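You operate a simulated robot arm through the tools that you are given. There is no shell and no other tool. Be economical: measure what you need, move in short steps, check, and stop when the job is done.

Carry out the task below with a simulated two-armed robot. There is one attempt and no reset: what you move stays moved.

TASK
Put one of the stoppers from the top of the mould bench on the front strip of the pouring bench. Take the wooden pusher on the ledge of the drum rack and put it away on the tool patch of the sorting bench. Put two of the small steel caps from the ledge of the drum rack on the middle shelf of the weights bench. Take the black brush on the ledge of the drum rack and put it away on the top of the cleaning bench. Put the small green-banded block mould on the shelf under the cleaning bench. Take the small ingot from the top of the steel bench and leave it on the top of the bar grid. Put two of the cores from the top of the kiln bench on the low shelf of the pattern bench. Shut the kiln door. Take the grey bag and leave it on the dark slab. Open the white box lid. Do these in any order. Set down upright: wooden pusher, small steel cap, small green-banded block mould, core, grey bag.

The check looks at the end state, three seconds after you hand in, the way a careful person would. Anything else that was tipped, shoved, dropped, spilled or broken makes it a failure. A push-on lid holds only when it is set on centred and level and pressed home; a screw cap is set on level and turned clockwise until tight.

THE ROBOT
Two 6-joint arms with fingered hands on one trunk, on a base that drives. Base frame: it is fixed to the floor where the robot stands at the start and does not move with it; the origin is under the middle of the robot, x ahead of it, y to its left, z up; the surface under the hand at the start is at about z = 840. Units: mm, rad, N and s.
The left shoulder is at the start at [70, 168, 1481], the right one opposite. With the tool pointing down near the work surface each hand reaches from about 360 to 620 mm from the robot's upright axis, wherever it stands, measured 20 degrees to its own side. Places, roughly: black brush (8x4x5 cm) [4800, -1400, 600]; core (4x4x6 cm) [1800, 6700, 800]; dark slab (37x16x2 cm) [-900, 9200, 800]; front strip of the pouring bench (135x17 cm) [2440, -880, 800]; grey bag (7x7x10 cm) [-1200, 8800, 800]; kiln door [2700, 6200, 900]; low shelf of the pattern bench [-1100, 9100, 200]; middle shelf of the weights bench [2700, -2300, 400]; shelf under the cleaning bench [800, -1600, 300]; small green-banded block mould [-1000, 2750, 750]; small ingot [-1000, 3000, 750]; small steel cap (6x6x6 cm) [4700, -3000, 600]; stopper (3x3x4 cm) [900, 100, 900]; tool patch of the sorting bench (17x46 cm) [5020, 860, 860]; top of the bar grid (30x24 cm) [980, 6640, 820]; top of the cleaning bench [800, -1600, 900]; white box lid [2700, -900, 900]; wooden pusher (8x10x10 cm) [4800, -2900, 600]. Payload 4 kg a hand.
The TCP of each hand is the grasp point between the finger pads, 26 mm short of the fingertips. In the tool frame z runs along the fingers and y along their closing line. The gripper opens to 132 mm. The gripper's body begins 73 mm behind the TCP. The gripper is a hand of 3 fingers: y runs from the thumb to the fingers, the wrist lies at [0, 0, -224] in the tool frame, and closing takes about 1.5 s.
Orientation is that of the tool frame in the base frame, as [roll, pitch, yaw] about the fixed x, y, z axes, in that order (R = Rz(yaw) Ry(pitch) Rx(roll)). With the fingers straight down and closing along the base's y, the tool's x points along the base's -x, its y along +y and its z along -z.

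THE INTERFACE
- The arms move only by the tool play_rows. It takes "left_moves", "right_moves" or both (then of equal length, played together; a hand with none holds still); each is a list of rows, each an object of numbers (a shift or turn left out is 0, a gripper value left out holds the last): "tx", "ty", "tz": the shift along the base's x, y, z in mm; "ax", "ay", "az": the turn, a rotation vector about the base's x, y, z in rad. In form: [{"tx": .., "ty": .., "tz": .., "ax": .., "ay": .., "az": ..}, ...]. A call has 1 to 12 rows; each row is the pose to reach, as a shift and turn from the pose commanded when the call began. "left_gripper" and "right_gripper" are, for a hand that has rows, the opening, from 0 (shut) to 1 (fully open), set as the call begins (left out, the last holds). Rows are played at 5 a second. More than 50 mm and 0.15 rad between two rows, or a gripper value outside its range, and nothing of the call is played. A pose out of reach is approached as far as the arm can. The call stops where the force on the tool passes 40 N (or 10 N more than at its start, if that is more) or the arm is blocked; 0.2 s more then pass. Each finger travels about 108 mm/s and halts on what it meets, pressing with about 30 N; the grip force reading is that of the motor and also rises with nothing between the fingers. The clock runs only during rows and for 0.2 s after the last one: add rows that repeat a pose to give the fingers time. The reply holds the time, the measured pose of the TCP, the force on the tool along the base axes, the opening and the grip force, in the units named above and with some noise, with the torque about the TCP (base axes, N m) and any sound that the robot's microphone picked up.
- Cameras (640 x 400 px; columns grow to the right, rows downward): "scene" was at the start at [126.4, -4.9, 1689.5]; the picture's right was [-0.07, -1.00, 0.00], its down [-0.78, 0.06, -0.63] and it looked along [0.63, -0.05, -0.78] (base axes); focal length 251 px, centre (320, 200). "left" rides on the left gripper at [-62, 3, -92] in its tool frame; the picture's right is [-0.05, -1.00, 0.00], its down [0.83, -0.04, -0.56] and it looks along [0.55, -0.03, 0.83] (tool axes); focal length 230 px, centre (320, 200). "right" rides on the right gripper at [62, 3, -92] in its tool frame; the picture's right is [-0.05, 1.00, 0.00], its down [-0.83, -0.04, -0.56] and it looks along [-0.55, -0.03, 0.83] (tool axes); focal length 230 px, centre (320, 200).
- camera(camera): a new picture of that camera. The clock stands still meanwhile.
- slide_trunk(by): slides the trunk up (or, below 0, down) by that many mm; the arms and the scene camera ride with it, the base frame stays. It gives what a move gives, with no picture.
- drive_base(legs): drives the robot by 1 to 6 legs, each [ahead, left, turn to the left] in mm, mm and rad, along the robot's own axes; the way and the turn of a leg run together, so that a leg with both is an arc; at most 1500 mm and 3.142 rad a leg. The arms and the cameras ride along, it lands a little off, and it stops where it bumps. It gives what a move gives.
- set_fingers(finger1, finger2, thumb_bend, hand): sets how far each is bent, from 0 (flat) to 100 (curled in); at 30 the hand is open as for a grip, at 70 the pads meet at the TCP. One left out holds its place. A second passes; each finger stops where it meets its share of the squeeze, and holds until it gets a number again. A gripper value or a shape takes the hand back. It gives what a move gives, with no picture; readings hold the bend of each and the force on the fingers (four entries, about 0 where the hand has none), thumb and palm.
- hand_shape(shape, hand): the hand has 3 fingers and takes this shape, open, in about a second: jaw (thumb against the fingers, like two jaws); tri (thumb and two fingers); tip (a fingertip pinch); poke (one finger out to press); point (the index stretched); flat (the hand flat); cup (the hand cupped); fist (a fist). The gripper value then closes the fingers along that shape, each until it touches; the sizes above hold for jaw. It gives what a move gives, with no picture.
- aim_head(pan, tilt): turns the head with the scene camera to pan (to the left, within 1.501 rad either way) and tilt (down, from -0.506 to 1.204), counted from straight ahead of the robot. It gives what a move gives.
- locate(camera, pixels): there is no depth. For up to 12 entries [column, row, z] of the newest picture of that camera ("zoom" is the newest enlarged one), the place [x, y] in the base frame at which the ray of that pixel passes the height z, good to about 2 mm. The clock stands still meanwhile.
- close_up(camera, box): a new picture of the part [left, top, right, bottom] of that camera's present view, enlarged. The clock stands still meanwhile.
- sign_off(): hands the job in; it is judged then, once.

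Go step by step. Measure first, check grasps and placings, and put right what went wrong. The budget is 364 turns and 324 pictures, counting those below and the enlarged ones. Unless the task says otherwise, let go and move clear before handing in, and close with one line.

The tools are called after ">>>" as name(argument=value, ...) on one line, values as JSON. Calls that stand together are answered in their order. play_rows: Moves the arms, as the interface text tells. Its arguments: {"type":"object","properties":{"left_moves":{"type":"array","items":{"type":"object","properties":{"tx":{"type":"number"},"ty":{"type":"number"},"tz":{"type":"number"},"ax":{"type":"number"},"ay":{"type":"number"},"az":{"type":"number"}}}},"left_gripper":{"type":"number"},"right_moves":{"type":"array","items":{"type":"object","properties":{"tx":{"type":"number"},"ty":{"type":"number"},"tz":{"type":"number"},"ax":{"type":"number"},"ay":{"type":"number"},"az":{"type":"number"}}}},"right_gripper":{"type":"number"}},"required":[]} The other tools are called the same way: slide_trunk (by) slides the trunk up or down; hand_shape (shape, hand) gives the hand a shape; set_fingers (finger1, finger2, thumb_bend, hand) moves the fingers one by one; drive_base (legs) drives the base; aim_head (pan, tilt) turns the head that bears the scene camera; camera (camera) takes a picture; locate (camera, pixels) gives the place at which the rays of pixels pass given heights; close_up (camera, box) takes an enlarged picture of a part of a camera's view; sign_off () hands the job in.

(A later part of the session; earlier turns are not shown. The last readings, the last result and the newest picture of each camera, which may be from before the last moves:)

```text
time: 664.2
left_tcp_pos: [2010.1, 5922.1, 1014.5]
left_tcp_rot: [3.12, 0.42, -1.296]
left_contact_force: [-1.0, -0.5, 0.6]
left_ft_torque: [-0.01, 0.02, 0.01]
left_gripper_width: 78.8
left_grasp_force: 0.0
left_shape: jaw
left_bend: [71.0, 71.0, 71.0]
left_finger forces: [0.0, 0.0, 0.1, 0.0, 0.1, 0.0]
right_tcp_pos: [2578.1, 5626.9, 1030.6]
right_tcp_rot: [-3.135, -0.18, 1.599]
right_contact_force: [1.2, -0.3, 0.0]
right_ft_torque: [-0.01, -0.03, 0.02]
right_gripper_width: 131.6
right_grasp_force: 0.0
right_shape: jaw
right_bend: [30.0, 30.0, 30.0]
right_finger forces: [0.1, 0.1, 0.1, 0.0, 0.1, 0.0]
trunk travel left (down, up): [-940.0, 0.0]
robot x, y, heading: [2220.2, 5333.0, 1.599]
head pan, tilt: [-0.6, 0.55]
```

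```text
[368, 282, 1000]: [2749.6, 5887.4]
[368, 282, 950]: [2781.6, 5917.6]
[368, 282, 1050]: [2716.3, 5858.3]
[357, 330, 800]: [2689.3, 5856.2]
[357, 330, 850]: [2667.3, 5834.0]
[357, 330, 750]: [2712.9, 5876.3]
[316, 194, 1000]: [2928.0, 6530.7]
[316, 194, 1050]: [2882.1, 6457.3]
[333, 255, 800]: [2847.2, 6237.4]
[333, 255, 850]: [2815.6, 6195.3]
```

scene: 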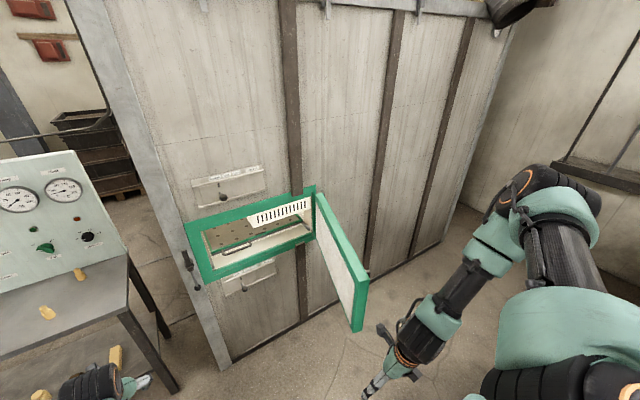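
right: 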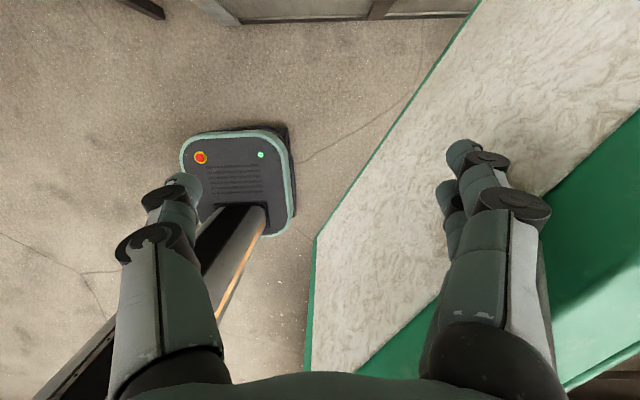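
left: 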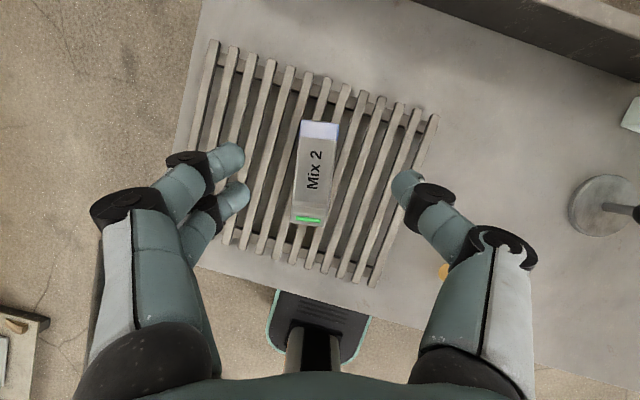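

Free end ≈(2700,5855), hinge ≈(2870,6430), z 800–1050. I'll bring the closed left fist around to the door's outer side and push by driving.

>>> play_rows(left_moves=[{}, {}, {}, {}, {}], left_gripper=0.0)

>>> slide_trunk(by=-95)

>>> drive_base(legs=[[-190, 0, -0.028], [0, -810, 0], [250, 0, 0]])

>>> aim_head(pan=0.3, tilt=0.7)

>>> camera(camera="scene")

```text
time: 665.4
left_tcp_pos: [2010.1, 5923.1, 1015.4]
left_tcp_rot: [3.118, 0.42, -1.296]
left_contact_force: [-0.5, -0.5, -0.5]
left_ft_torque: [0.05, 0.01, 0.0]
left_gripper_width: 0.0
left_grasp_force: 30.0
left_shape: jaw
left_bend: [67.0, 66.0, 73.0]
left_finger forces: [0.1, 0.2, 0.0, 0.2, 0.1, 0.0]
right_tcp_pos: [2578.2, 5625.0, 1029.0]
right_tcp_rot: [-3.134, -0.18, 1.6]
right_contact_force: [0.6, 0.3, -0.4]
right_ft_torque: [0.01, -0.02, 0.02]
right_gripper_width: 132.0
right_grasp_force: 0.1
right_shape: jaw
right_bend: [30.0, 30.0, 30.0]
right_finger forces: [0.1, 0.0, 0.0, 0.0, 0.0, 0.1]
trunk travel left (down, up): [-940.0, 0.0]
robot x, y, heading: [2217.1, 5328.9, 1.599]
head pan, tilt: [-0.6, 0.55]
```

```text
time: 666.7
left_tcp_pos: [2010.4, 5922.5, 921.5]
left_tcp_rot: [3.119, 0.421, -1.297]
left_contact_force: [0.0, 0.1, 1.2]
left_ft_torque: [-0.02, 0.02, 0.04]
left_gripper_width: 0.0
left_grasp_force: 29.8
left_shape: jaw
left_bend: [67.0, 66.0, 73.0]
left_finger forces: [0.1, 0.0, 0.0, 0.1, 0.0, 0.0]
right_tcp_pos: [2578.7, 5624.6, 935.4]
right_tcp_rot: [-3.134, -0.181, 1.598]
right_contact_force: [0.4, -0.8, 0.1]
right_ft_torque: [0.01, -0.02, 0.01]
right_gripper_width: 131.8
right_grasp_force: 0.1
right_shape: jaw
right_bend: [30.0, 30.0, 30.0]
right_finger forces: [0.0, 0.0, 0.0, 0.0, 0.2, 0.0]
trunk travel left (down, up): [-845.0, 95.0]
robot x, y, heading: [2222.7, 5331.6, 1.603]
head pan, tilt: [-0.6, 0.55]
```

```text
time: 670.9
left_tcp_pos: [2497.1, 5745.9, 919.0]
left_tcp_rot: [3.12, 0.422, -1.332]
left_contact_force: [-0.6, -0.1, 0.1]
left_ft_torque: [0.0, -0.01, 0.0]
left_gripper_width: 0.1
left_grasp_force: 30.0
left_shape: jaw
left_bend: [66.0, 66.0, 73.0]
left_finger forces: [0.1, 0.1, 0.1, 0.0, 0.0, 0.0]
right_tcp_pos: [3053.1, 5428.2, 934.2]
right_tcp_rot: [-3.135, -0.179, 1.562]
right_contact_force: [-0.5, 0.0, 0.3]
right_ft_torque: [0.01, -0.02, 0.06]
right_gripper_width: 131.8
right_grasp_force: 0.0
right_shape: jaw
right_bend: [30.0, 30.0, 30.0]
right_finger forces: [0.0, 0.0, 0.0, 0.0, 0.0, 0.1]
trunk travel left (down, up): [-845.0, 95.0]
robot x, y, heading: [2689.7, 5149.5, 1.559]
head pan, tilt: [-0.6, 0.55]
stopped in leg 2: the robot was blocked; the commanded pose is now the measured one
```

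```text
time: 672.1
left_tcp_pos: [2498.4, 5746.2, 921.1]
left_tcp_rot: [3.119, 0.419, -1.33]
left_contact_force: [0.1, -0.1, -0.2]
left_ft_torque: [-0.02, 0.02, 0.01]
left_gripper_width: 0.0
left_grasp_force: 30.7
left_shape: jaw
left_bend: [66.0, 66.0, 73.0]
left_finger forces: [0.0, 0.1, 0.0, 0.0, 0.0, 0.0]
right_tcp_pos: [3054.8, 5426.9, 933.7]
right_tcp_rot: [-3.135, -0.181, 1.561]
right_contact_force: [-0.4, -1.3, 0.3]
right_ft_torque: [-0.04, 0.0, -0.03]
right_gripper_width: 132.2
right_grasp_force: 0.1
right_shape: jaw
right_bend: [30.0, 30.0, 30.0]
right_finger forces: [0.0, 0.0, 0.1, 0.0, 0.1, 0.0]
trunk travel left (down, up): [-845.0, 95.0]
robot x, y, heading: [2685.4, 5152.8, 1.562]
head pan, tilt: [0.3, 0.7]
```

```text
101 pictures are left
```

scene: 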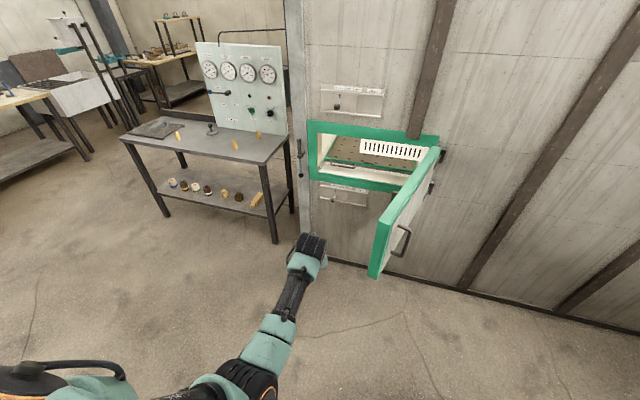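

The base bumped something on its right at x≈2690. Look there.

>>> aim_head(pan=-1.3, tilt=0.8)

>>> camera(camera="scene")

>>> camera(camera="right")

```text
time: 673.8
left_tcp_pos: [2499.3, 5745.4, 920.2]
left_tcp_rot: [3.118, 0.421, -1.331]
left_contact_force: [0.7, -0.1, 0.1]
left_ft_torque: [-0.01, -0.01, 0.0]
left_gripper_width: 0.0
left_grasp_force: 30.5
left_shape: jaw
left_bend: [66.0, 66.0, 73.0]
left_finger forces: [0.0, 0.1, 0.0, 0.1, 0.0, 0.0]
right_tcp_pos: [3054.9, 5427.1, 934.4]
right_tcp_rot: [-3.133, -0.181, 1.562]
right_contact_force: [0.8, 0.3, 0.7]
right_ft_torque: [-0.03, 0.0, -0.01]
right_gripper_width: 131.9
right_grasp_force: 0.1
right_shape: jaw
right_bend: [30.0, 30.0, 30.0]
right_finger forces: [0.0, 0.0, 0.1, 0.1, 0.0, 0.0]
trunk travel left (down, up): [-845.0, 95.0]
robot x, y, heading: [2686.2, 5146.5, 1.563]
head pan, tilt: [-1.3, 0.799]
```

```text
100 pictures are left
```

scene: 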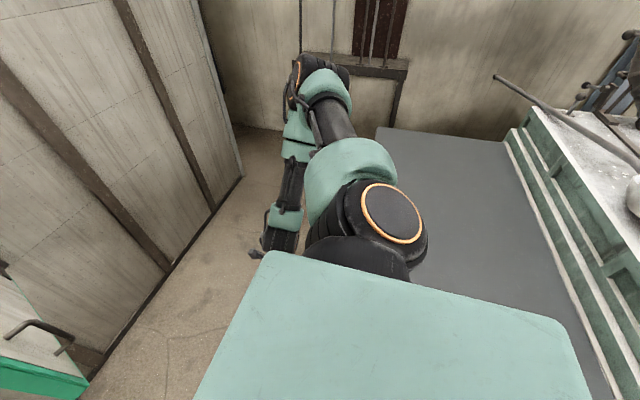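

```text
99 pictures are left
```

right: 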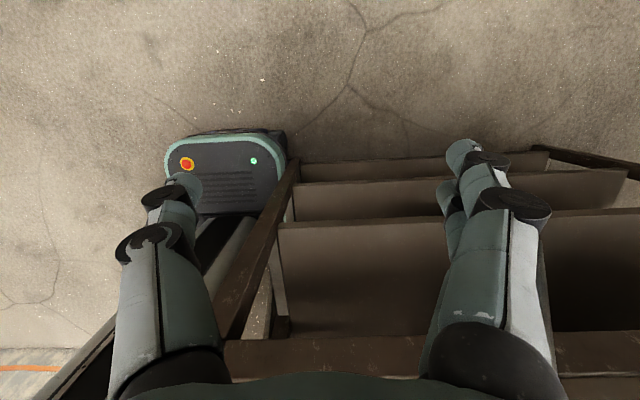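

A stepped wooden rack is at my right. New plan: use the right hand (closed) to push the door's outer side: step left off the rack, go forward beside the free end, then sweep left.

>>> play_rows(right_moves=[{}, {}, {}, {}, {}, {}], right_gripper=0.0)

>>> drive_base(legs=[[0, 70, 0], [430, 0, 0.01]])

>>> aim_head(pan=-0.5, tilt=0.8)

>>> camera(camera="scene")

```text
time: 675.2
left_tcp_pos: [2499.4, 5745.0, 920.1]
left_tcp_rot: [3.117, 0.421, -1.332]
left_contact_force: [0.6, 0.9, -0.8]
left_ft_torque: [0.02, 0.01, -0.01]
left_gripper_width: 0.0
left_grasp_force: 29.9
left_shape: jaw
left_bend: [66.0, 66.0, 73.0]
left_finger forces: [0.0, 0.1, 0.0, 0.0, 0.1, 0.0]
right_tcp_pos: [3055.3, 5427.5, 934.1]
right_tcp_rot: [-3.135, -0.181, 1.562]
right_contact_force: [-0.3, 0.0, -0.8]
right_ft_torque: [0.0, -0.01, -0.02]
right_gripper_width: 0.0
right_grasp_force: 30.2
right_shape: jaw
right_bend: [67.0, 67.0, 67.0]
right_finger forces: [0.0, 0.0, 0.0, 0.0, 0.0, 0.1]
trunk travel left (down, up): [-845.0, 95.0]
robot x, y, heading: [2689.2, 5147.9, 1.565]
head pan, tilt: [-1.3, 0.799]
```

```text
time: 678.4
left_tcp_pos: [2426.7, 6169.5, 919.4]
left_tcp_rot: [3.119, 0.421, -1.323]
left_contact_force: [-0.5, 0.4, 0.2]
left_ft_torque: [0.04, -0.02, 0.0]
left_gripper_width: 0.0
left_grasp_force: 29.7
left_shape: jaw
left_bend: [66.0, 66.0, 73.0]
left_finger forces: [0.1, 0.1, 0.0, 0.0, 0.1, 0.0]
right_tcp_pos: [2985.1, 5856.3, 934.9]
right_tcp_rot: [-3.136, -0.182, 1.571]
right_contact_force: [-1.0, -0.8, 0.2]
right_ft_torque: [0.02, 0.0, -0.01]
right_gripper_width: 0.1
right_grasp_force: 30.2
right_shape: jaw
right_bend: [67.0, 67.0, 67.0]
right_finger forces: [0.1, 0.0, 0.0, 0.1, 0.0, 0.0]
trunk travel left (down, up): [-845.0, 95.0]
robot x, y, heading: [2619.1, 5578.1, 1.572]
head pan, tilt: [-1.3, 0.799]
```

```text
time: 679.5
left_tcp_pos: [2425.9, 6171.1, 920.0]
left_tcp_rot: [3.12, 0.421, -1.322]
left_contact_force: [-0.6, 0.0, -0.3]
left_ft_torque: [0.01, -0.01, 0.01]
left_gripper_width: 0.0
left_grasp_force: 30.3
left_shape: jaw
left_bend: [66.0, 66.0, 73.0]
left_finger forces: [0.0, 0.1, 0.0, 0.1, 0.1, 0.0]
right_tcp_pos: [2985.6, 5856.6, 934.2]
right_tcp_rot: [-3.135, -0.183, 1.572]
right_contact_force: [-0.2, 0.0, -1.1]
right_ft_torque: [-0.02, 0.02, -0.01]
right_gripper_width: 0.1
right_grasp_force: 30.3
right_shape: jaw
right_bend: [67.0, 67.0, 67.0]
right_finger forces: [0.1, 0.0, 0.0, 0.1, 0.0, 0.0]
trunk travel left (down, up): [-845.0, 95.0]
robot x, y, heading: [2616.6, 5577.7, 1.57]
head pan, tilt: [-0.499, 0.799]
```

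```text
98 pictures are left
```

scene: 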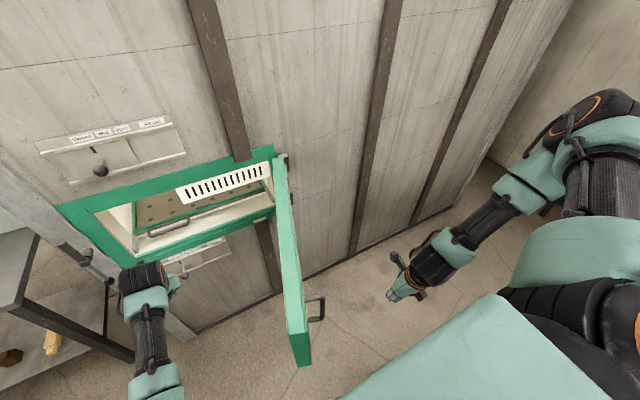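

The right fist is on the door's outer side. Sweep left/forward in steps.

>>> drive_base(legs=[[80, 230, 0], [100, 140, 0]])

>>> camera(camera="scene")

```text
time: 682.4
left_tcp_pos: [2069.3, 6355.5, 921.7]
left_tcp_rot: [3.117, 0.423, -1.328]
left_contact_force: [-0.5, 0.6, 0.3]
left_ft_torque: [0.03, 0.01, -0.02]
left_gripper_width: 0.0
left_grasp_force: 30.1
left_shape: jaw
left_bend: [66.0, 66.0, 73.0]
left_finger forces: [0.0, 0.0, 0.0, 0.1, 0.0, 0.0]
right_tcp_pos: [2624.5, 6037.6, 934.3]
right_tcp_rot: [-3.131, -0.182, 1.563]
right_contact_force: [0.3, -0.1, 0.3]
right_ft_torque: [0.04, 0.01, -0.02]
right_gripper_width: 0.1
right_grasp_force: 30.0
right_shape: jaw
right_bend: [67.0, 67.0, 67.0]
right_finger forces: [0.0, 0.0, 0.0, 0.1, 0.1, 0.0]
trunk travel left (down, up): [-845.0, 95.0]
robot x, y, heading: [2258.7, 5759.6, 1.566]
head pan, tilt: [-0.499, 0.799]
```

```text
97 pictures are left
```

scene: 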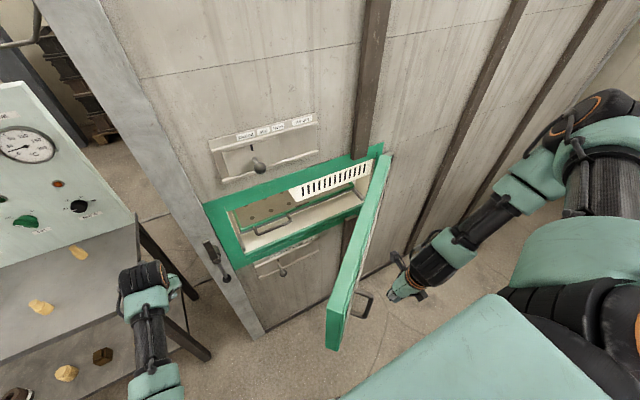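

>>> drive_base(legs=[[60, 110, 0], [70, 60, 0.15]])

>>> camera(camera="scene")

```text
time: 684.4
left_tcp_pos: [1808.4, 6445.4, 921.2]
left_tcp_rot: [3.117, 0.423, -1.18]
left_contact_force: [-0.1, 0.1, 0.2]
left_ft_torque: [0.01, 0.03, -0.01]
left_gripper_width: 0.1
left_grasp_force: 29.8
left_shape: jaw
left_bend: [66.0, 66.0, 73.0]
left_finger forces: [0.1, 0.1, 0.0, 0.0, 0.1, 0.1]
right_tcp_pos: [2406.2, 6215.5, 933.9]
right_tcp_rot: [-3.13, -0.181, 1.714]
right_contact_force: [0.3, 0.7, 0.0]
right_ft_torque: [0.0, -0.01, -0.01]
right_gripper_width: 0.0
right_grasp_force: 30.4
right_shape: jaw
right_bend: [67.0, 67.0, 67.0]
right_finger forces: [0.0, 0.0, 0.0, 0.0, 0.0, 0.0]
trunk travel left (down, up): [-845.0, 95.0]
robot x, y, heading: [2079.8, 5882.2, 1.714]
head pan, tilt: [-0.499, 0.799]
```

```text
96 pictures are left
```

scene: 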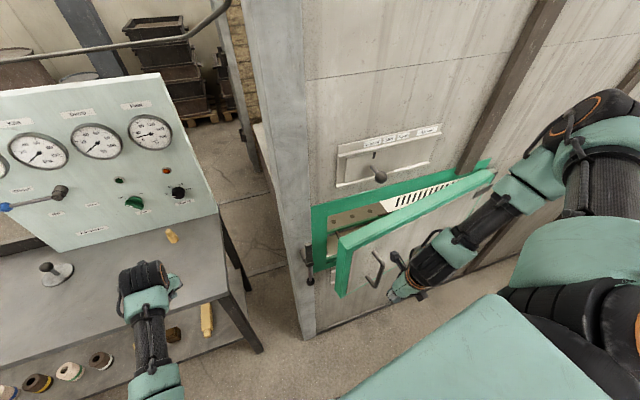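

Door is now ~30° open. Raise the left hand for clearance and push forward.

>>> play_rows(left_moves=[{"tz": 40}, {"tz": 80}, {"tz": 110}])

>>> drive_base(legs=[[120, 0, 0]])

>>> camera(camera="scene")

```text
time: 685.1
left_tcp_pos: [1791.9, 6442.5, 1029.2]
left_tcp_rot: [3.1, 0.424, -1.18]
left_contact_force: [-0.7, 0.1, 0.0]
left_ft_torque: [0.01, -0.02, 0.01]
left_gripper_width: 0.2
left_grasp_force: 30.1
left_shape: jaw
left_bend: [66.0, 66.0, 73.0]
left_finger forces: [0.1, 0.1, 0.0, 0.1, 0.0, 0.1]
right_tcp_pos: [2402.1, 6216.5, 934.1]
right_tcp_rot: [-3.135, -0.181, 1.717]
right_contact_force: [0.1, -0.3, 0.0]
right_ft_torque: [0.01, -0.02, -0.01]
right_gripper_width: 0.0
right_grasp_force: 29.9
right_shape: jaw
right_bend: [67.0, 67.0, 67.0]
right_finger forces: [0.0, 0.1, 0.0, 0.0, 0.0, 0.0]
trunk travel left (down, up): [-845.0, 95.0]
robot x, y, heading: [2080.7, 5886.8, 1.717]
head pan, tilt: [-0.499, 0.799]
```

```text
time: 686.4
left_tcp_pos: [1775.8, 6560.8, 1030.4]
left_tcp_rot: [3.102, 0.43, -1.177]
left_contact_force: [0.4, 0.8, 0.0]
left_ft_torque: [-0.03, 0.01, -0.04]
left_gripper_width: 0.0
left_grasp_force: 30.5
left_shape: jaw
left_bend: [66.0, 66.0, 73.0]
left_finger forces: [0.0, 0.0, 0.0, 0.0, 0.0, 0.0]
right_tcp_pos: [2384.9, 6335.8, 934.9]
right_tcp_rot: [-3.135, -0.178, 1.717]
right_contact_force: [6.9, -15.5, 3.9]
right_ft_torque: [-0.26, -0.05, 0.06]
right_gripper_width: 0.0
right_grasp_force: 30.2
right_shape: jaw
right_bend: [69.0, 67.0, 74.0]
right_finger forces: [0.0, 0.1, 0.0, 0.1, 0.0, 0.0]
trunk travel left (down, up): [-845.0, 95.0]
robot x, y, heading: [2064.1, 6005.8, 1.719]
head pan, tilt: [-0.499, 0.799]
```

```text
95 pictures are left
```

scene: 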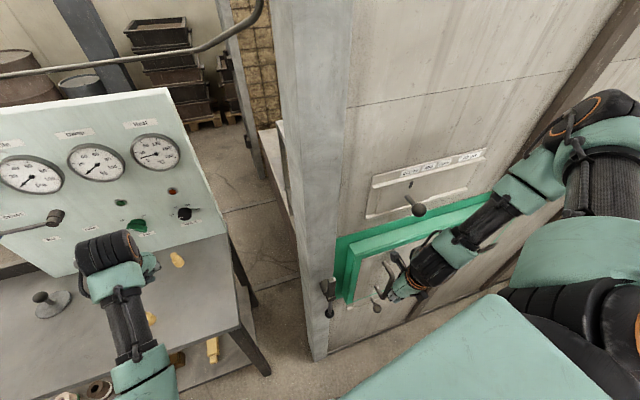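

>>> drive_base(legs=[[35, 0, 0]])

>>> close_up(camera="scene", box=[300, 180, 520, 340])

```text
time: 687.2
left_tcp_pos: [1773.9, 6578.0, 1031.0]
left_tcp_rot: [3.098, 0.433, -1.18]
left_contact_force: [-0.6, -0.4, 0.7]
left_ft_torque: [-0.04, 0.0, -0.01]
left_gripper_width: 0.0
left_grasp_force: 29.7
left_shape: jaw
left_bend: [66.0, 66.0, 73.0]
left_finger forces: [0.1, 0.0, 0.0, 0.0, 0.0, 0.0]
right_tcp_pos: [2381.1, 6336.0, 932.4]
right_tcp_rot: [-3.122, -0.149, 1.698]
right_contact_force: [9.9, -25.7, 5.6]
right_ft_torque: [-0.31, -0.08, 0.08]
right_gripper_width: 0.0
right_grasp_force: 29.9
right_shape: jaw
right_bend: [70.0, 67.0, 74.0]
right_finger forces: [35.9, 0.0, 0.1, 0.0, 0.0, 0.1]
trunk travel left (down, up): [-845.0, 95.0]
robot x, y, heading: [2066.5, 6017.9, 1.716]
head pan, tilt: [-0.499, 0.799]
stopped in leg 1: the force on the tool passed its limit at 56 N (the readings are from after the stop); the commanded pose is now the measured one
```

```text
2.50 times, centred on (410, 260) of scene
```

zoom: 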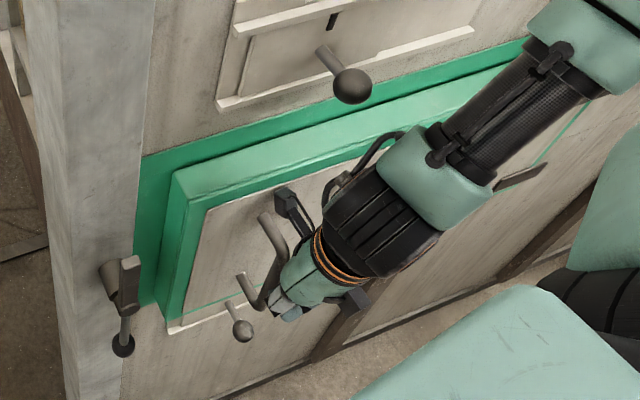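

The door is pressed against the frame (56 N). Back off and verify it stays shut.

>>> drive_base(legs=[[-350, 0, 0]])

>>> close_up(camera="scene", box=[200, 80, 560, 320])

```text
time: 689.5
left_tcp_pos: [1820.9, 6234.0, 1029.0]
left_tcp_rot: [3.1, 0.429, -1.171]
left_contact_force: [-0.1, -0.3, -0.2]
left_ft_torque: [0.01, 0.02, 0.02]
left_gripper_width: 0.0
left_grasp_force: 30.5
left_shape: jaw
left_bend: [66.0, 66.0, 73.0]
left_finger forces: [0.0, 0.0, 0.0, 0.1, 0.0, 0.0]
right_tcp_pos: [2431.6, 6002.0, 932.6]
right_tcp_rot: [-3.126, -0.155, 1.71]
right_contact_force: [-0.5, -0.1, 0.2]
right_ft_torque: [-0.01, 0.01, 0.0]
right_gripper_width: 0.0
right_grasp_force: 30.0
right_shape: jaw
right_bend: [68.0, 67.0, 74.0]
right_finger forces: [0.0, 0.0, 0.0, 0.0, 0.1, 0.1]
trunk travel left (down, up): [-845.0, 95.0]
robot x, y, heading: [2114.7, 5674.7, 1.724]
head pan, tilt: [-0.499, 0.799]
```

```text
1.67 times, centred on (380, 200) of scene
```

zoom: 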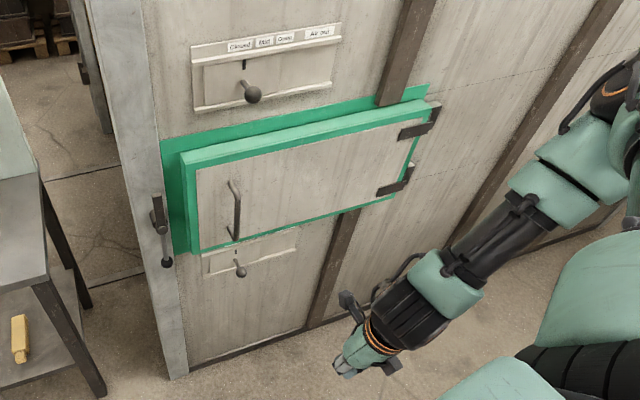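

The kiln door stays shut. Now fetch a core: drive to the middle of the kiln bench.

>>> drive_base(legs=[[0, 0, -0.153], [0, 640, 0], [330, 0, 0]])

>>> play_rows(left_moves=[{"az": -0.1}, {"az": -0.25}, {"az": -0.25}], left_gripper=0.5)

>>> camera(camera="left")

>>> aim_head(pan=0.1, tilt=0.85)

>>> camera(camera="scene")

```text
time: 695.4
left_tcp_pos: [1290.5, 6599.3, 1031.0]
left_tcp_rot: [3.099, 0.434, -1.346]
left_contact_force: [-0.3, -0.6, -0.4]
left_ft_torque: [0.02, 0.05, 0.02]
left_gripper_width: 0.0
left_grasp_force: 29.7
left_shape: jaw
left_bend: [66.0, 66.0, 73.0]
left_finger forces: [0.0, 0.0, 0.0, 0.0, 0.0, 0.1]
right_tcp_pos: [1850.9, 6265.7, 932.5]
right_tcp_rot: [-3.123, -0.16, 1.537]
right_contact_force: [-0.6, -0.6, -0.3]
right_ft_torque: [0.01, 0.02, -0.01]
right_gripper_width: 0.1
right_grasp_force: 29.7
right_shape: jaw
right_bend: [68.0, 67.0, 74.0]
right_finger forces: [0.0, 0.1, 0.0, 0.1, 0.0, 0.1]
trunk travel left (down, up): [-845.0, 95.0]
robot x, y, heading: [1482.1, 6001.0, 1.552]
head pan, tilt: [-0.499, 0.799]
```

```text
time: 696.2
left_tcp_pos: [1290.1, 6603.1, 1030.8]
left_tcp_rot: [3.097, 0.43, -1.599]
left_contact_force: [-0.6, -0.1, 0.4]
left_ft_torque: [0.01, -0.02, -0.01]
left_gripper_width: 65.4
left_grasp_force: 0.0
left_shape: jaw
left_bend: [73.0, 73.0, 70.0]
left_finger forces: [0.0, 0.0, 0.0, 0.0, 0.2, 0.1]
right_tcp_pos: [1850.5, 6267.5, 931.7]
right_tcp_rot: [-3.124, -0.156, 1.535]
right_contact_force: [-0.4, -0.2, -0.3]
right_ft_torque: [-0.04, 0.02, 0.01]
right_gripper_width: 0.0
right_grasp_force: 29.9
right_shape: jaw
right_bend: [68.0, 67.0, 74.0]
right_finger forces: [0.1, 0.1, 0.1, 0.1, 0.1, 0.0]
trunk travel left (down, up): [-845.0, 95.0]
robot x, y, heading: [1480.3, 6003.5, 1.552]
head pan, tilt: [-0.499, 0.799]
```

```text
92 pictures are left
```

left: 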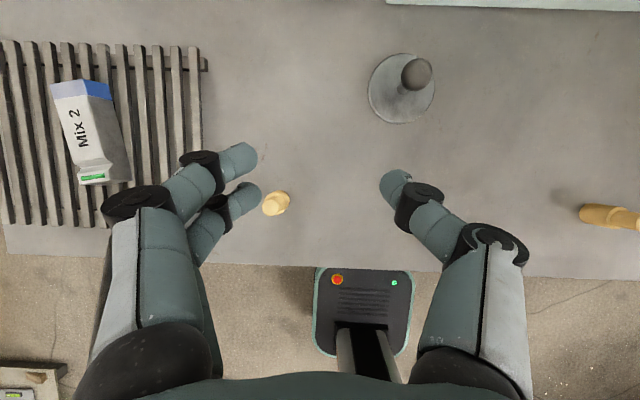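

```text
time: 697.2
left_tcp_pos: [1290.4, 6601.9, 1030.4]
left_tcp_rot: [3.1, 0.432, -1.597]
left_contact_force: [-0.5, -0.1, 0.6]
left_ft_torque: [-0.01, -0.01, 0.03]
left_gripper_width: 65.4
left_grasp_force: 0.1
left_shape: jaw
left_bend: [73.0, 73.0, 70.0]
left_finger forces: [0.0, 0.1, 0.1, 0.0, 0.1, 0.1]
right_tcp_pos: [1850.3, 6266.3, 930.4]
right_tcp_rot: [-3.125, -0.156, 1.535]
right_contact_force: [0.4, 0.2, 0.4]
right_ft_torque: [0.01, -0.02, 0.04]
right_gripper_width: 0.2
right_grasp_force: 30.8
right_shape: jaw
right_bend: [68.0, 67.0, 74.0]
right_finger forces: [0.0, 0.0, 0.0, 0.0, 0.0, 0.0]
trunk travel left (down, up): [-845.0, 95.0]
robot x, y, heading: [1481.5, 6002.9, 1.548]
head pan, tilt: [0.099, 0.85]
```

```text
91 pictures are left
```

scene: 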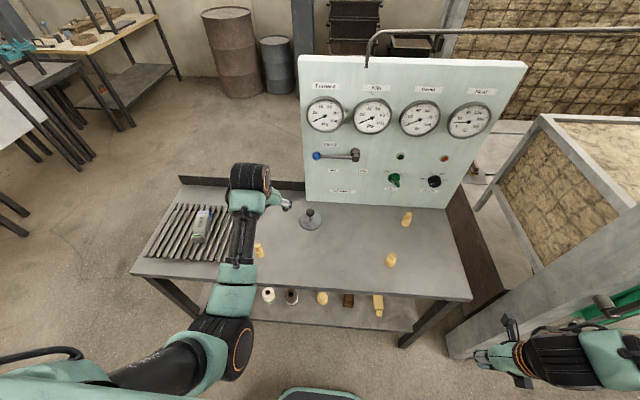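

>>> locate(camera="left", pixels=[[276, 203, 800], [276, 203, 830], [281, 198, 850], [272, 208, 805]])

>>> close_up(camera="left", box=[250, 180, 310, 230])

>>> locate(camera="scene", pixels=[[258, 257, 800], [259, 247, 850], [390, 266, 800], [406, 225, 800], [391, 255, 850]])

```text
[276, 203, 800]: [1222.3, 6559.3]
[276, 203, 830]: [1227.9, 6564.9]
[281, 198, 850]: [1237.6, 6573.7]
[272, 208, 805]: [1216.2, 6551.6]
```

```text
8.00 times, centred on (280, 205) of left
```

zoom: 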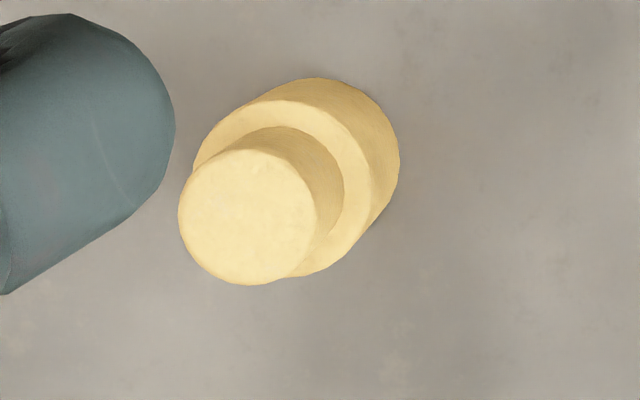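

```text
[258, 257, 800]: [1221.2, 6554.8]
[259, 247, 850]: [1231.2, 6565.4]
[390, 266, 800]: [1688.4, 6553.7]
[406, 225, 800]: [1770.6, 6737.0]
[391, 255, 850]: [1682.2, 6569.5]
```

Core 1 stands at ≈(1230,6566). Lower the left hand over it.

>>> play_rows(left_moves=[{"tx": -30, "ty": -20, "tz": -20}, {"tx": -60, "ty": -40, "tz": -40}, {"tx": -60, "ty": -42, "tz": -85}, {"tx": -60, "ty": -42, "tz": -120}])

>>> camera(camera="left")

```text
time: 698.2
left_tcp_pos: [1230.2, 6559.7, 908.9]
left_tcp_rot: [3.1, 0.431, -1.597]
left_contact_force: [-0.4, -0.9, -0.6]
left_ft_torque: [-0.01, 0.02, 0.01]
left_gripper_width: 65.8
left_grasp_force: 0.0
left_shape: jaw
left_bend: [73.0, 73.0, 70.0]
left_finger forces: [0.0, 0.0, 0.0, 0.1, 0.0, 0.0]
right_tcp_pos: [1850.0, 6266.1, 933.1]
right_tcp_rot: [-3.125, -0.157, 1.535]
right_contact_force: [0.2, 0.6, -0.5]
right_ft_torque: [0.0, 0.02, 0.0]
right_gripper_width: 0.1
right_grasp_force: 30.2
right_shape: jaw
right_bend: [68.0, 67.0, 74.0]
right_finger forces: [0.1, 0.0, 0.0, 0.0, 0.0, 0.0]
trunk travel left (down, up): [-845.0, 95.0]
robot x, y, heading: [1477.5, 6005.8, 1.55]
head pan, tilt: [0.099, 0.85]
```

```text
89 pictures are left
```

left: 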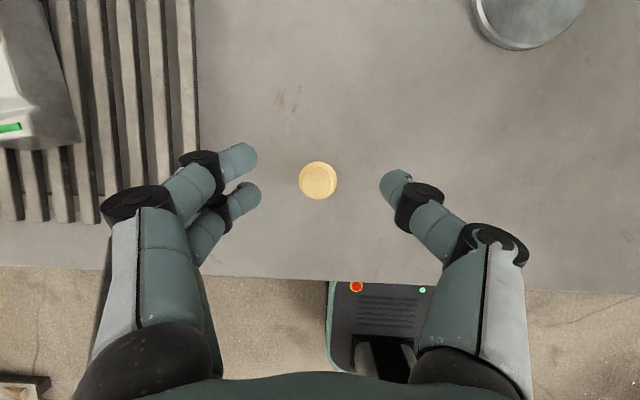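

>>> locate(camera="left", pixels=[[318, 181, 860], [318, 181, 830]])

```text
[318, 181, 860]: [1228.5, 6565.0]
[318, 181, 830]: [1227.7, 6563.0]
```

>>> play_rows(left_moves=[{"tx": -2, "ty": -2, "tz": -40}, {"tx": -2, "ty": -2, "tz": -67}])

>>> play_rows(left_moves=[{}, {}, {}, {}, {}], left_gripper=0.05)

>>> camera(camera="left")

```text
time: 698.8
left_tcp_pos: [1227.9, 6559.0, 844.5]
left_tcp_rot: [3.099, 0.43, -1.595]
left_contact_force: [-0.8, 0.2, 1.0]
left_ft_torque: [0.02, 0.0, 0.01]
left_gripper_width: 65.6
left_grasp_force: 0.1
left_shape: jaw
left_bend: [73.0, 73.0, 70.0]
left_finger forces: [0.0, 0.0, 0.1, 0.0, 0.0, 0.0]
right_tcp_pos: [1850.0, 6266.5, 933.5]
right_tcp_rot: [-3.126, -0.156, 1.537]
right_contact_force: [0.2, -0.4, -0.4]
right_ft_torque: [0.03, 0.05, 0.02]
right_gripper_width: 0.0
right_grasp_force: 30.2
right_shape: jaw
right_bend: [68.0, 67.0, 74.0]
right_finger forces: [0.0, 0.0, 0.0, 0.1, 0.0, 0.0]
trunk travel left (down, up): [-845.0, 95.0]
robot x, y, heading: [1476.5, 6002.7, 1.552]
head pan, tilt: [0.099, 0.85]
```

```text
time: 700.0
left_tcp_pos: [1229.0, 6558.4, 844.5]
left_tcp_rot: [3.099, 0.431, -1.598]
left_contact_force: [0.7, -0.2, 0.1]
left_ft_torque: [-0.01, -0.03, -0.02]
left_gripper_width: 21.9
left_grasp_force: 29.8
left_shape: jaw
left_bend: [73.0, 73.0, 70.0]
left_finger forces: [12.8, 14.2, 0.1, 0.1, 26.7, 0.0]
right_tcp_pos: [1850.5, 6267.4, 932.8]
right_tcp_rot: [-3.125, -0.158, 1.536]
right_contact_force: [0.3, 0.1, 0.5]
right_ft_torque: [0.02, 0.02, 0.01]
right_gripper_width: 0.1
right_grasp_force: 30.3
right_shape: jaw
right_bend: [68.0, 67.0, 74.0]
right_finger forces: [0.0, 0.0, 0.0, 0.1, 0.0, 0.0]
trunk travel left (down, up): [-845.0, 95.0]
robot x, y, heading: [1481.9, 6005.0, 1.547]
head pan, tilt: [0.099, 0.85]
```

```text
88 pictures are left
```

left: 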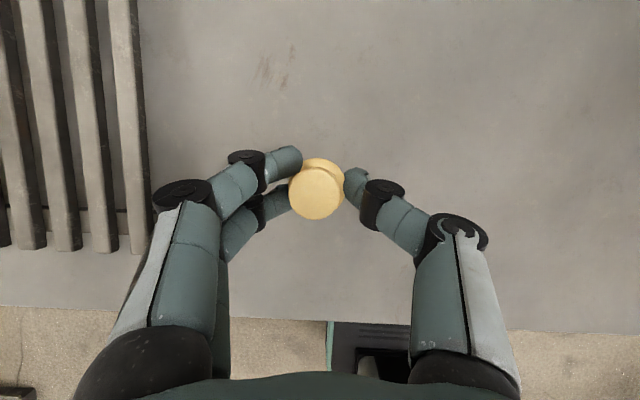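

Core 1 gripped (13/14/27 N). Lift, back off and look toward the pattern bench.

>>> play_rows(left_moves=[{"tz": 40}, {"tz": 85}, {"tz": 130}, {"tz": 170}])

>>> drive_base(legs=[[-200, 0, 0.02], [0, 1200, 0]])

>>> aim_head(pan=0.3, tilt=0.45)

>>> camera(camera="scene")

>>> locate(camera="scene", pixels=[[320, 150, 0], [320, 200, 0], [320, 250, 0], [200, 150, 0], [200, 200, 0], [100, 200, 0], [420, 150, 0], [420, 200, 0], [250, 150, 0], [100, 150, 0]])

```text
time: 701.0
left_tcp_pos: [1230.0, 6557.3, 1011.3]
left_tcp_rot: [3.097, 0.43, -1.596]
left_contact_force: [0.6, 0.3, -0.6]
left_ft_torque: [0.0, -0.02, 0.01]
left_gripper_width: 21.9
left_grasp_force: 30.0
left_shape: jaw
left_bend: [73.0, 73.0, 70.0]
left_finger forces: [13.8, 14.9, 0.0, 0.0, 26.5, 0.0]
right_tcp_pos: [1850.9, 6266.3, 932.8]
right_tcp_rot: [-3.125, -0.157, 1.534]
right_contact_force: [0.0, 0.3, -0.2]
right_ft_torque: [0.04, -0.01, -0.02]
right_gripper_width: 0.3
right_grasp_force: 30.1
right_shape: jaw
right_bend: [68.0, 67.0, 74.0]
right_finger forces: [0.0, 0.1, 0.1, 0.0, 0.0, 0.0]
trunk travel left (down, up): [-845.0, 95.0]
robot x, y, heading: [1481.2, 6002.1, 1.554]
head pan, tilt: [0.099, 0.85]
```

```text
time: 708.4
left_tcp_pos: [-19.0, 6331.3, 1012.1]
left_tcp_rot: [3.098, 0.43, -1.552]
left_contact_force: [0.0, -0.5, -0.9]
left_ft_torque: [0.01, -0.01, 0.02]
left_gripper_width: 22.0
left_grasp_force: 30.2
left_shape: jaw
left_bend: [73.0, 73.0, 70.0]
left_finger forces: [13.8, 14.8, 0.1, 0.0, 26.4, 0.1]
right_tcp_pos: [613.0, 6066.3, 932.5]
right_tcp_rot: [-3.123, -0.157, 1.581]
right_contact_force: [-0.5, 0.7, 0.5]
right_ft_torque: [0.01, -0.01, 0.01]
right_gripper_width: 0.0
right_grasp_force: 29.8
right_shape: jaw
right_bend: [68.0, 67.0, 74.0]
right_finger forces: [0.0, 0.0, 0.0, 0.1, 0.1, 0.0]
trunk travel left (down, up): [-845.0, 95.0]
robot x, y, heading: [260.5, 5787.0, 1.596]
head pan, tilt: [0.099, 0.85]
```

```text
time: 709.3
left_tcp_pos: [-20.0, 6330.4, 1011.6]
left_tcp_rot: [3.1, 0.431, -1.552]
left_contact_force: [-0.5, -0.4, -0.8]
left_ft_torque: [0.03, 0.0, 0.02]
left_gripper_width: 22.0
left_grasp_force: 29.7
left_shape: jaw
left_bend: [73.0, 73.0, 70.0]
left_finger forces: [13.6, 14.9, 0.0, 0.1, 26.4, 0.1]
right_tcp_pos: [613.5, 6067.6, 931.6]
right_tcp_rot: [-3.124, -0.155, 1.581]
right_contact_force: [0.0, -0.3, 0.3]
right_ft_torque: [0.03, -0.01, 0.02]
right_gripper_width: 0.2
right_grasp_force: 30.7
right_shape: jaw
right_bend: [68.0, 67.0, 74.0]
right_finger forces: [0.0, 0.0, 0.0, 0.0, 0.0, 0.0]
trunk travel left (down, up): [-845.0, 95.0]
robot x, y, heading: [253.6, 5784.7, 1.593]
head pan, tilt: [0.3, 0.45]
```

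```text
87 pictures are left
```

scene: 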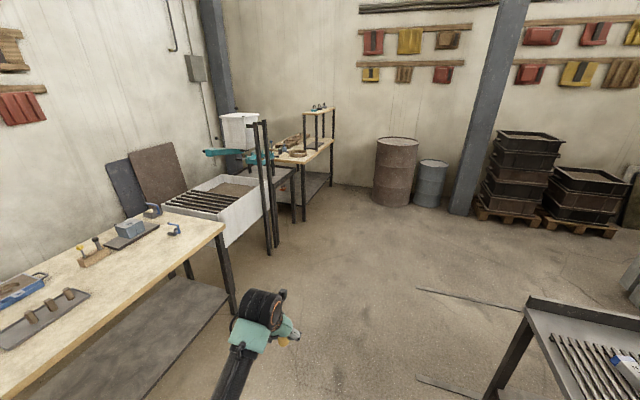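

```text
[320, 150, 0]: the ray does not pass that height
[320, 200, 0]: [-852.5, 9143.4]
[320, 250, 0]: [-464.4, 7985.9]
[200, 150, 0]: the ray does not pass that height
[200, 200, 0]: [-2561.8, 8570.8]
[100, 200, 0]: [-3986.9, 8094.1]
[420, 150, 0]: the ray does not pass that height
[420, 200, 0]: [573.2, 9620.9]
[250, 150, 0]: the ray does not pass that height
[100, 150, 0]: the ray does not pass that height
```

>>> drive_base(legs=[[1450, 150, 0], [1400, 100, -0.02], [0, 0, 1.57]])

>>> aim_head(pan=0.0, tilt=0.6)

>>> camera(camera="scene")

```text
time: 726.8
left_tcp_pos: [-648.3, 8352.1, 1011.3]
left_tcp_rot: [3.1, 0.431, -0.005]
left_contact_force: [0.2, -0.2, -1.0]
left_ft_torque: [-0.02, 0.0, 0.0]
left_gripper_width: 21.8
left_grasp_force: 30.1
left_shape: jaw
left_bend: [73.0, 73.0, 70.0]
left_finger forces: [13.9, 15.0, 0.0, 0.1, 26.2, 0.0]
right_tcp_pos: [-372.5, 8980.0, 932.1]
right_tcp_rot: [-3.124, -0.157, 3.129]
right_contact_force: [-1.2, -0.6, 0.2]
right_ft_torque: [-0.03, -0.02, 0.0]
right_gripper_width: 0.0
right_grasp_force: 30.1
right_shape: jaw
right_bend: [68.0, 67.0, 74.0]
right_finger forces: [0.1, 0.0, 0.0, 0.0, 0.0, 0.1]
trunk travel left (down, up): [-845.0, 95.0]
robot x, y, heading: [-101.2, 8616.0, -3.14]
head pan, tilt: [0.3, 0.45]
```

```text
time: 727.6
left_tcp_pos: [-649.0, 8352.8, 1012.2]
left_tcp_rot: [3.1, 0.431, -0.003]
left_contact_force: [0.0, 0.6, -0.1]
left_ft_torque: [0.0, 0.0, -0.01]
left_gripper_width: 21.7
left_grasp_force: 29.9
left_shape: jaw
left_bend: [73.0, 73.0, 70.0]
left_finger forces: [13.9, 15.0, 0.1, 0.1, 26.3, 0.1]
right_tcp_pos: [-372.6, 8980.2, 932.5]
right_tcp_rot: [-3.126, -0.158, 3.129]
right_contact_force: [-0.6, 0.7, -0.1]
right_ft_torque: [0.02, 0.01, 0.02]
right_gripper_width: 0.0
right_grasp_force: 30.1
right_shape: jaw
right_bend: [68.0, 67.0, 74.0]
right_finger forces: [0.1, 0.1, 0.1, 0.1, 0.0, 0.0]
trunk travel left (down, up): [-845.0, 95.0]
robot x, y, heading: [-103.4, 8613.7, -3.137]
head pan, tilt: [0.0, 0.6]
```

```text
86 pictures are left
```

scene: 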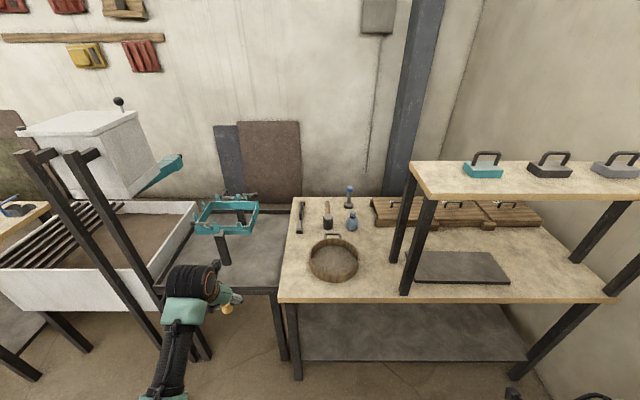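

>>> close_up(camera="scene", box=[270, 170, 540, 390])

>>> locate(camera="scene", pixels=[[298, 380, 0], [515, 378, 0], [300, 357, 150], [300, 357, 200], [300, 357, 100], [400, 358, 150], [352, 228, 800], [460, 267, 800], [280, 300, 800], [615, 298, 800], [405, 293, 800]])

```text
1.82 times, centred on (405, 280) of scene
```

zoom: 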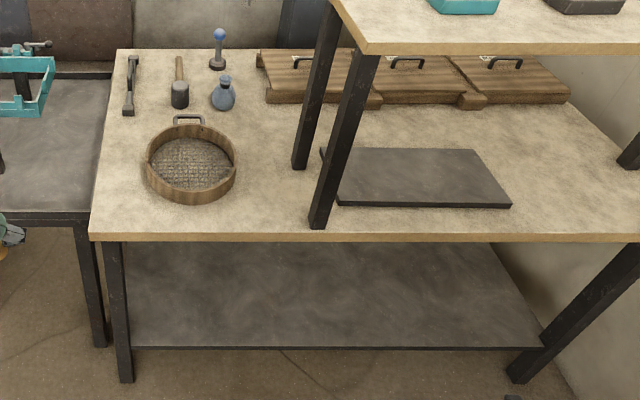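

```text
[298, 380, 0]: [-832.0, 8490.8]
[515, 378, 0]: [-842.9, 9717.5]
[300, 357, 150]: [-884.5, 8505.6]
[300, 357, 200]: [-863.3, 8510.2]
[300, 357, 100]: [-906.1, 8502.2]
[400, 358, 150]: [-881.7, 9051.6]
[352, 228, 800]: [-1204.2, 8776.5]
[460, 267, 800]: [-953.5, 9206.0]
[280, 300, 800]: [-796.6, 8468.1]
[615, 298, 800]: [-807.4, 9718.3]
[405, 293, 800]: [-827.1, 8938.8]
```

Bench y 8470–9720, front x≈−800; low shelf (empty) below, grey bag at ≈(−1204,8777), dark slab at ≈(−953,9206). Shift to y≈8880 and lower the trunk.

>>> drive_base(legs=[[0, -300, 0]])

>>> slide_trunk(by=-300)

>>> slide_trunk(by=-280)

>>> camera(camera="scene")

```text
time: 729.6
left_tcp_pos: [-651.0, 8640.3, 1011.4]
left_tcp_rot: [3.103, 0.429, -0.011]
left_contact_force: [0.4, -0.3, -0.5]
left_ft_torque: [0.01, 0.0, 0.02]
left_gripper_width: 22.0
left_grasp_force: 29.7
left_shape: jaw
left_bend: [73.0, 73.0, 70.0]
left_finger forces: [14.0, 15.0, 0.0, 0.0, 26.4, 0.1]
right_tcp_pos: [-367.6, 9263.5, 932.9]
right_tcp_rot: [-3.127, -0.156, 3.119]
right_contact_force: [0.2, 0.3, -0.2]
right_ft_torque: [0.0, 0.0, 0.01]
right_gripper_width: 0.0
right_grasp_force: 29.9
right_shape: jaw
right_bend: [68.0, 67.0, 74.0]
right_finger forces: [0.0, 0.1, 0.1, 0.1, 0.1, 0.0]
trunk travel left (down, up): [-845.0, 95.0]
robot x, y, heading: [-96.6, 8902.5, 3.134]
head pan, tilt: [0.0, 0.6]
```

```text
time: 732.6
left_tcp_pos: [-649.9, 8642.8, 712.1]
left_tcp_rot: [3.098, 0.429, -0.013]
left_contact_force: [0.3, -0.9, -1.0]
left_ft_torque: [0.03, 0.0, 0.01]
left_gripper_width: 21.5
left_grasp_force: 30.1
left_shape: jaw
left_bend: [73.0, 73.0, 70.0]
left_finger forces: [14.1, 15.1, 0.0, 0.0, 26.1, 0.0]
right_tcp_pos: [-366.7, 9267.0, 632.6]
right_tcp_rot: [-3.123, -0.157, 3.12]
right_contact_force: [0.5, -0.1, 0.3]
right_ft_torque: [0.0, 0.0, -0.01]
right_gripper_width: 0.1
right_grasp_force: 30.5
right_shape: jaw
right_bend: [68.0, 67.0, 74.0]
right_finger forces: [0.1, 0.0, 0.0, 0.0, 0.0, 0.0]
trunk travel left (down, up): [-545.0, 395.0]
robot x, y, heading: [-98.9, 8903.7, 3.132]
head pan, tilt: [0.0, 0.6]
```

```text
time: 735.4
left_tcp_pos: [-650.5, 8642.4, 430.9]
left_tcp_rot: [3.1, 0.43, -0.013]
left_contact_force: [0.3, 0.6, -0.8]
left_ft_torque: [0.01, 0.0, 0.03]
left_gripper_width: 21.8
left_grasp_force: 30.3
left_shape: jaw
left_bend: [73.0, 73.0, 70.0]
left_finger forces: [14.0, 15.1, 0.0, 0.1, 26.2, 0.0]
right_tcp_pos: [-367.6, 9265.5, 353.6]
right_tcp_rot: [-3.124, -0.157, 3.121]
right_contact_force: [-0.4, 0.4, 0.2]
right_ft_torque: [-0.01, 0.03, -0.02]
right_gripper_width: 0.0
right_grasp_force: 30.1
right_shape: jaw
right_bend: [68.0, 67.0, 74.0]
right_finger forces: [0.0, 0.0, 0.0, 0.1, 0.1, 0.1]
trunk travel left (down, up): [-265.0, 675.0]
robot x, y, heading: [-103.0, 8901.2, 3.13]
head pan, tilt: [0.0, 0.6]
```

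```text
84 pictures are left
```

scene: 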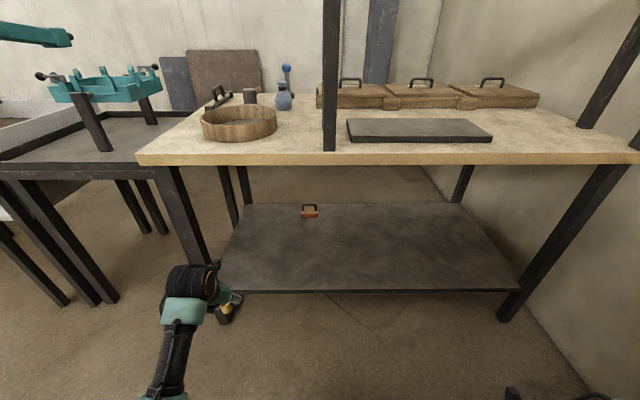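

>>> locate(camera="scene", pixels=[[400, 291, 150], [400, 291, 200], [400, 291, 250], [502, 320, 0], [205, 262, 0], [310, 217, 200], [230, 285, 200], [270, 270, 200]])

```text
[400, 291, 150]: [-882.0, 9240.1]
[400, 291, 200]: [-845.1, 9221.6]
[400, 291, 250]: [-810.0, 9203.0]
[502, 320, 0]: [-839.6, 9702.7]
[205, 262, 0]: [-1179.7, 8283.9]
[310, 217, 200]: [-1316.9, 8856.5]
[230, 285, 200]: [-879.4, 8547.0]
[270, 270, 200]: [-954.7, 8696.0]
```

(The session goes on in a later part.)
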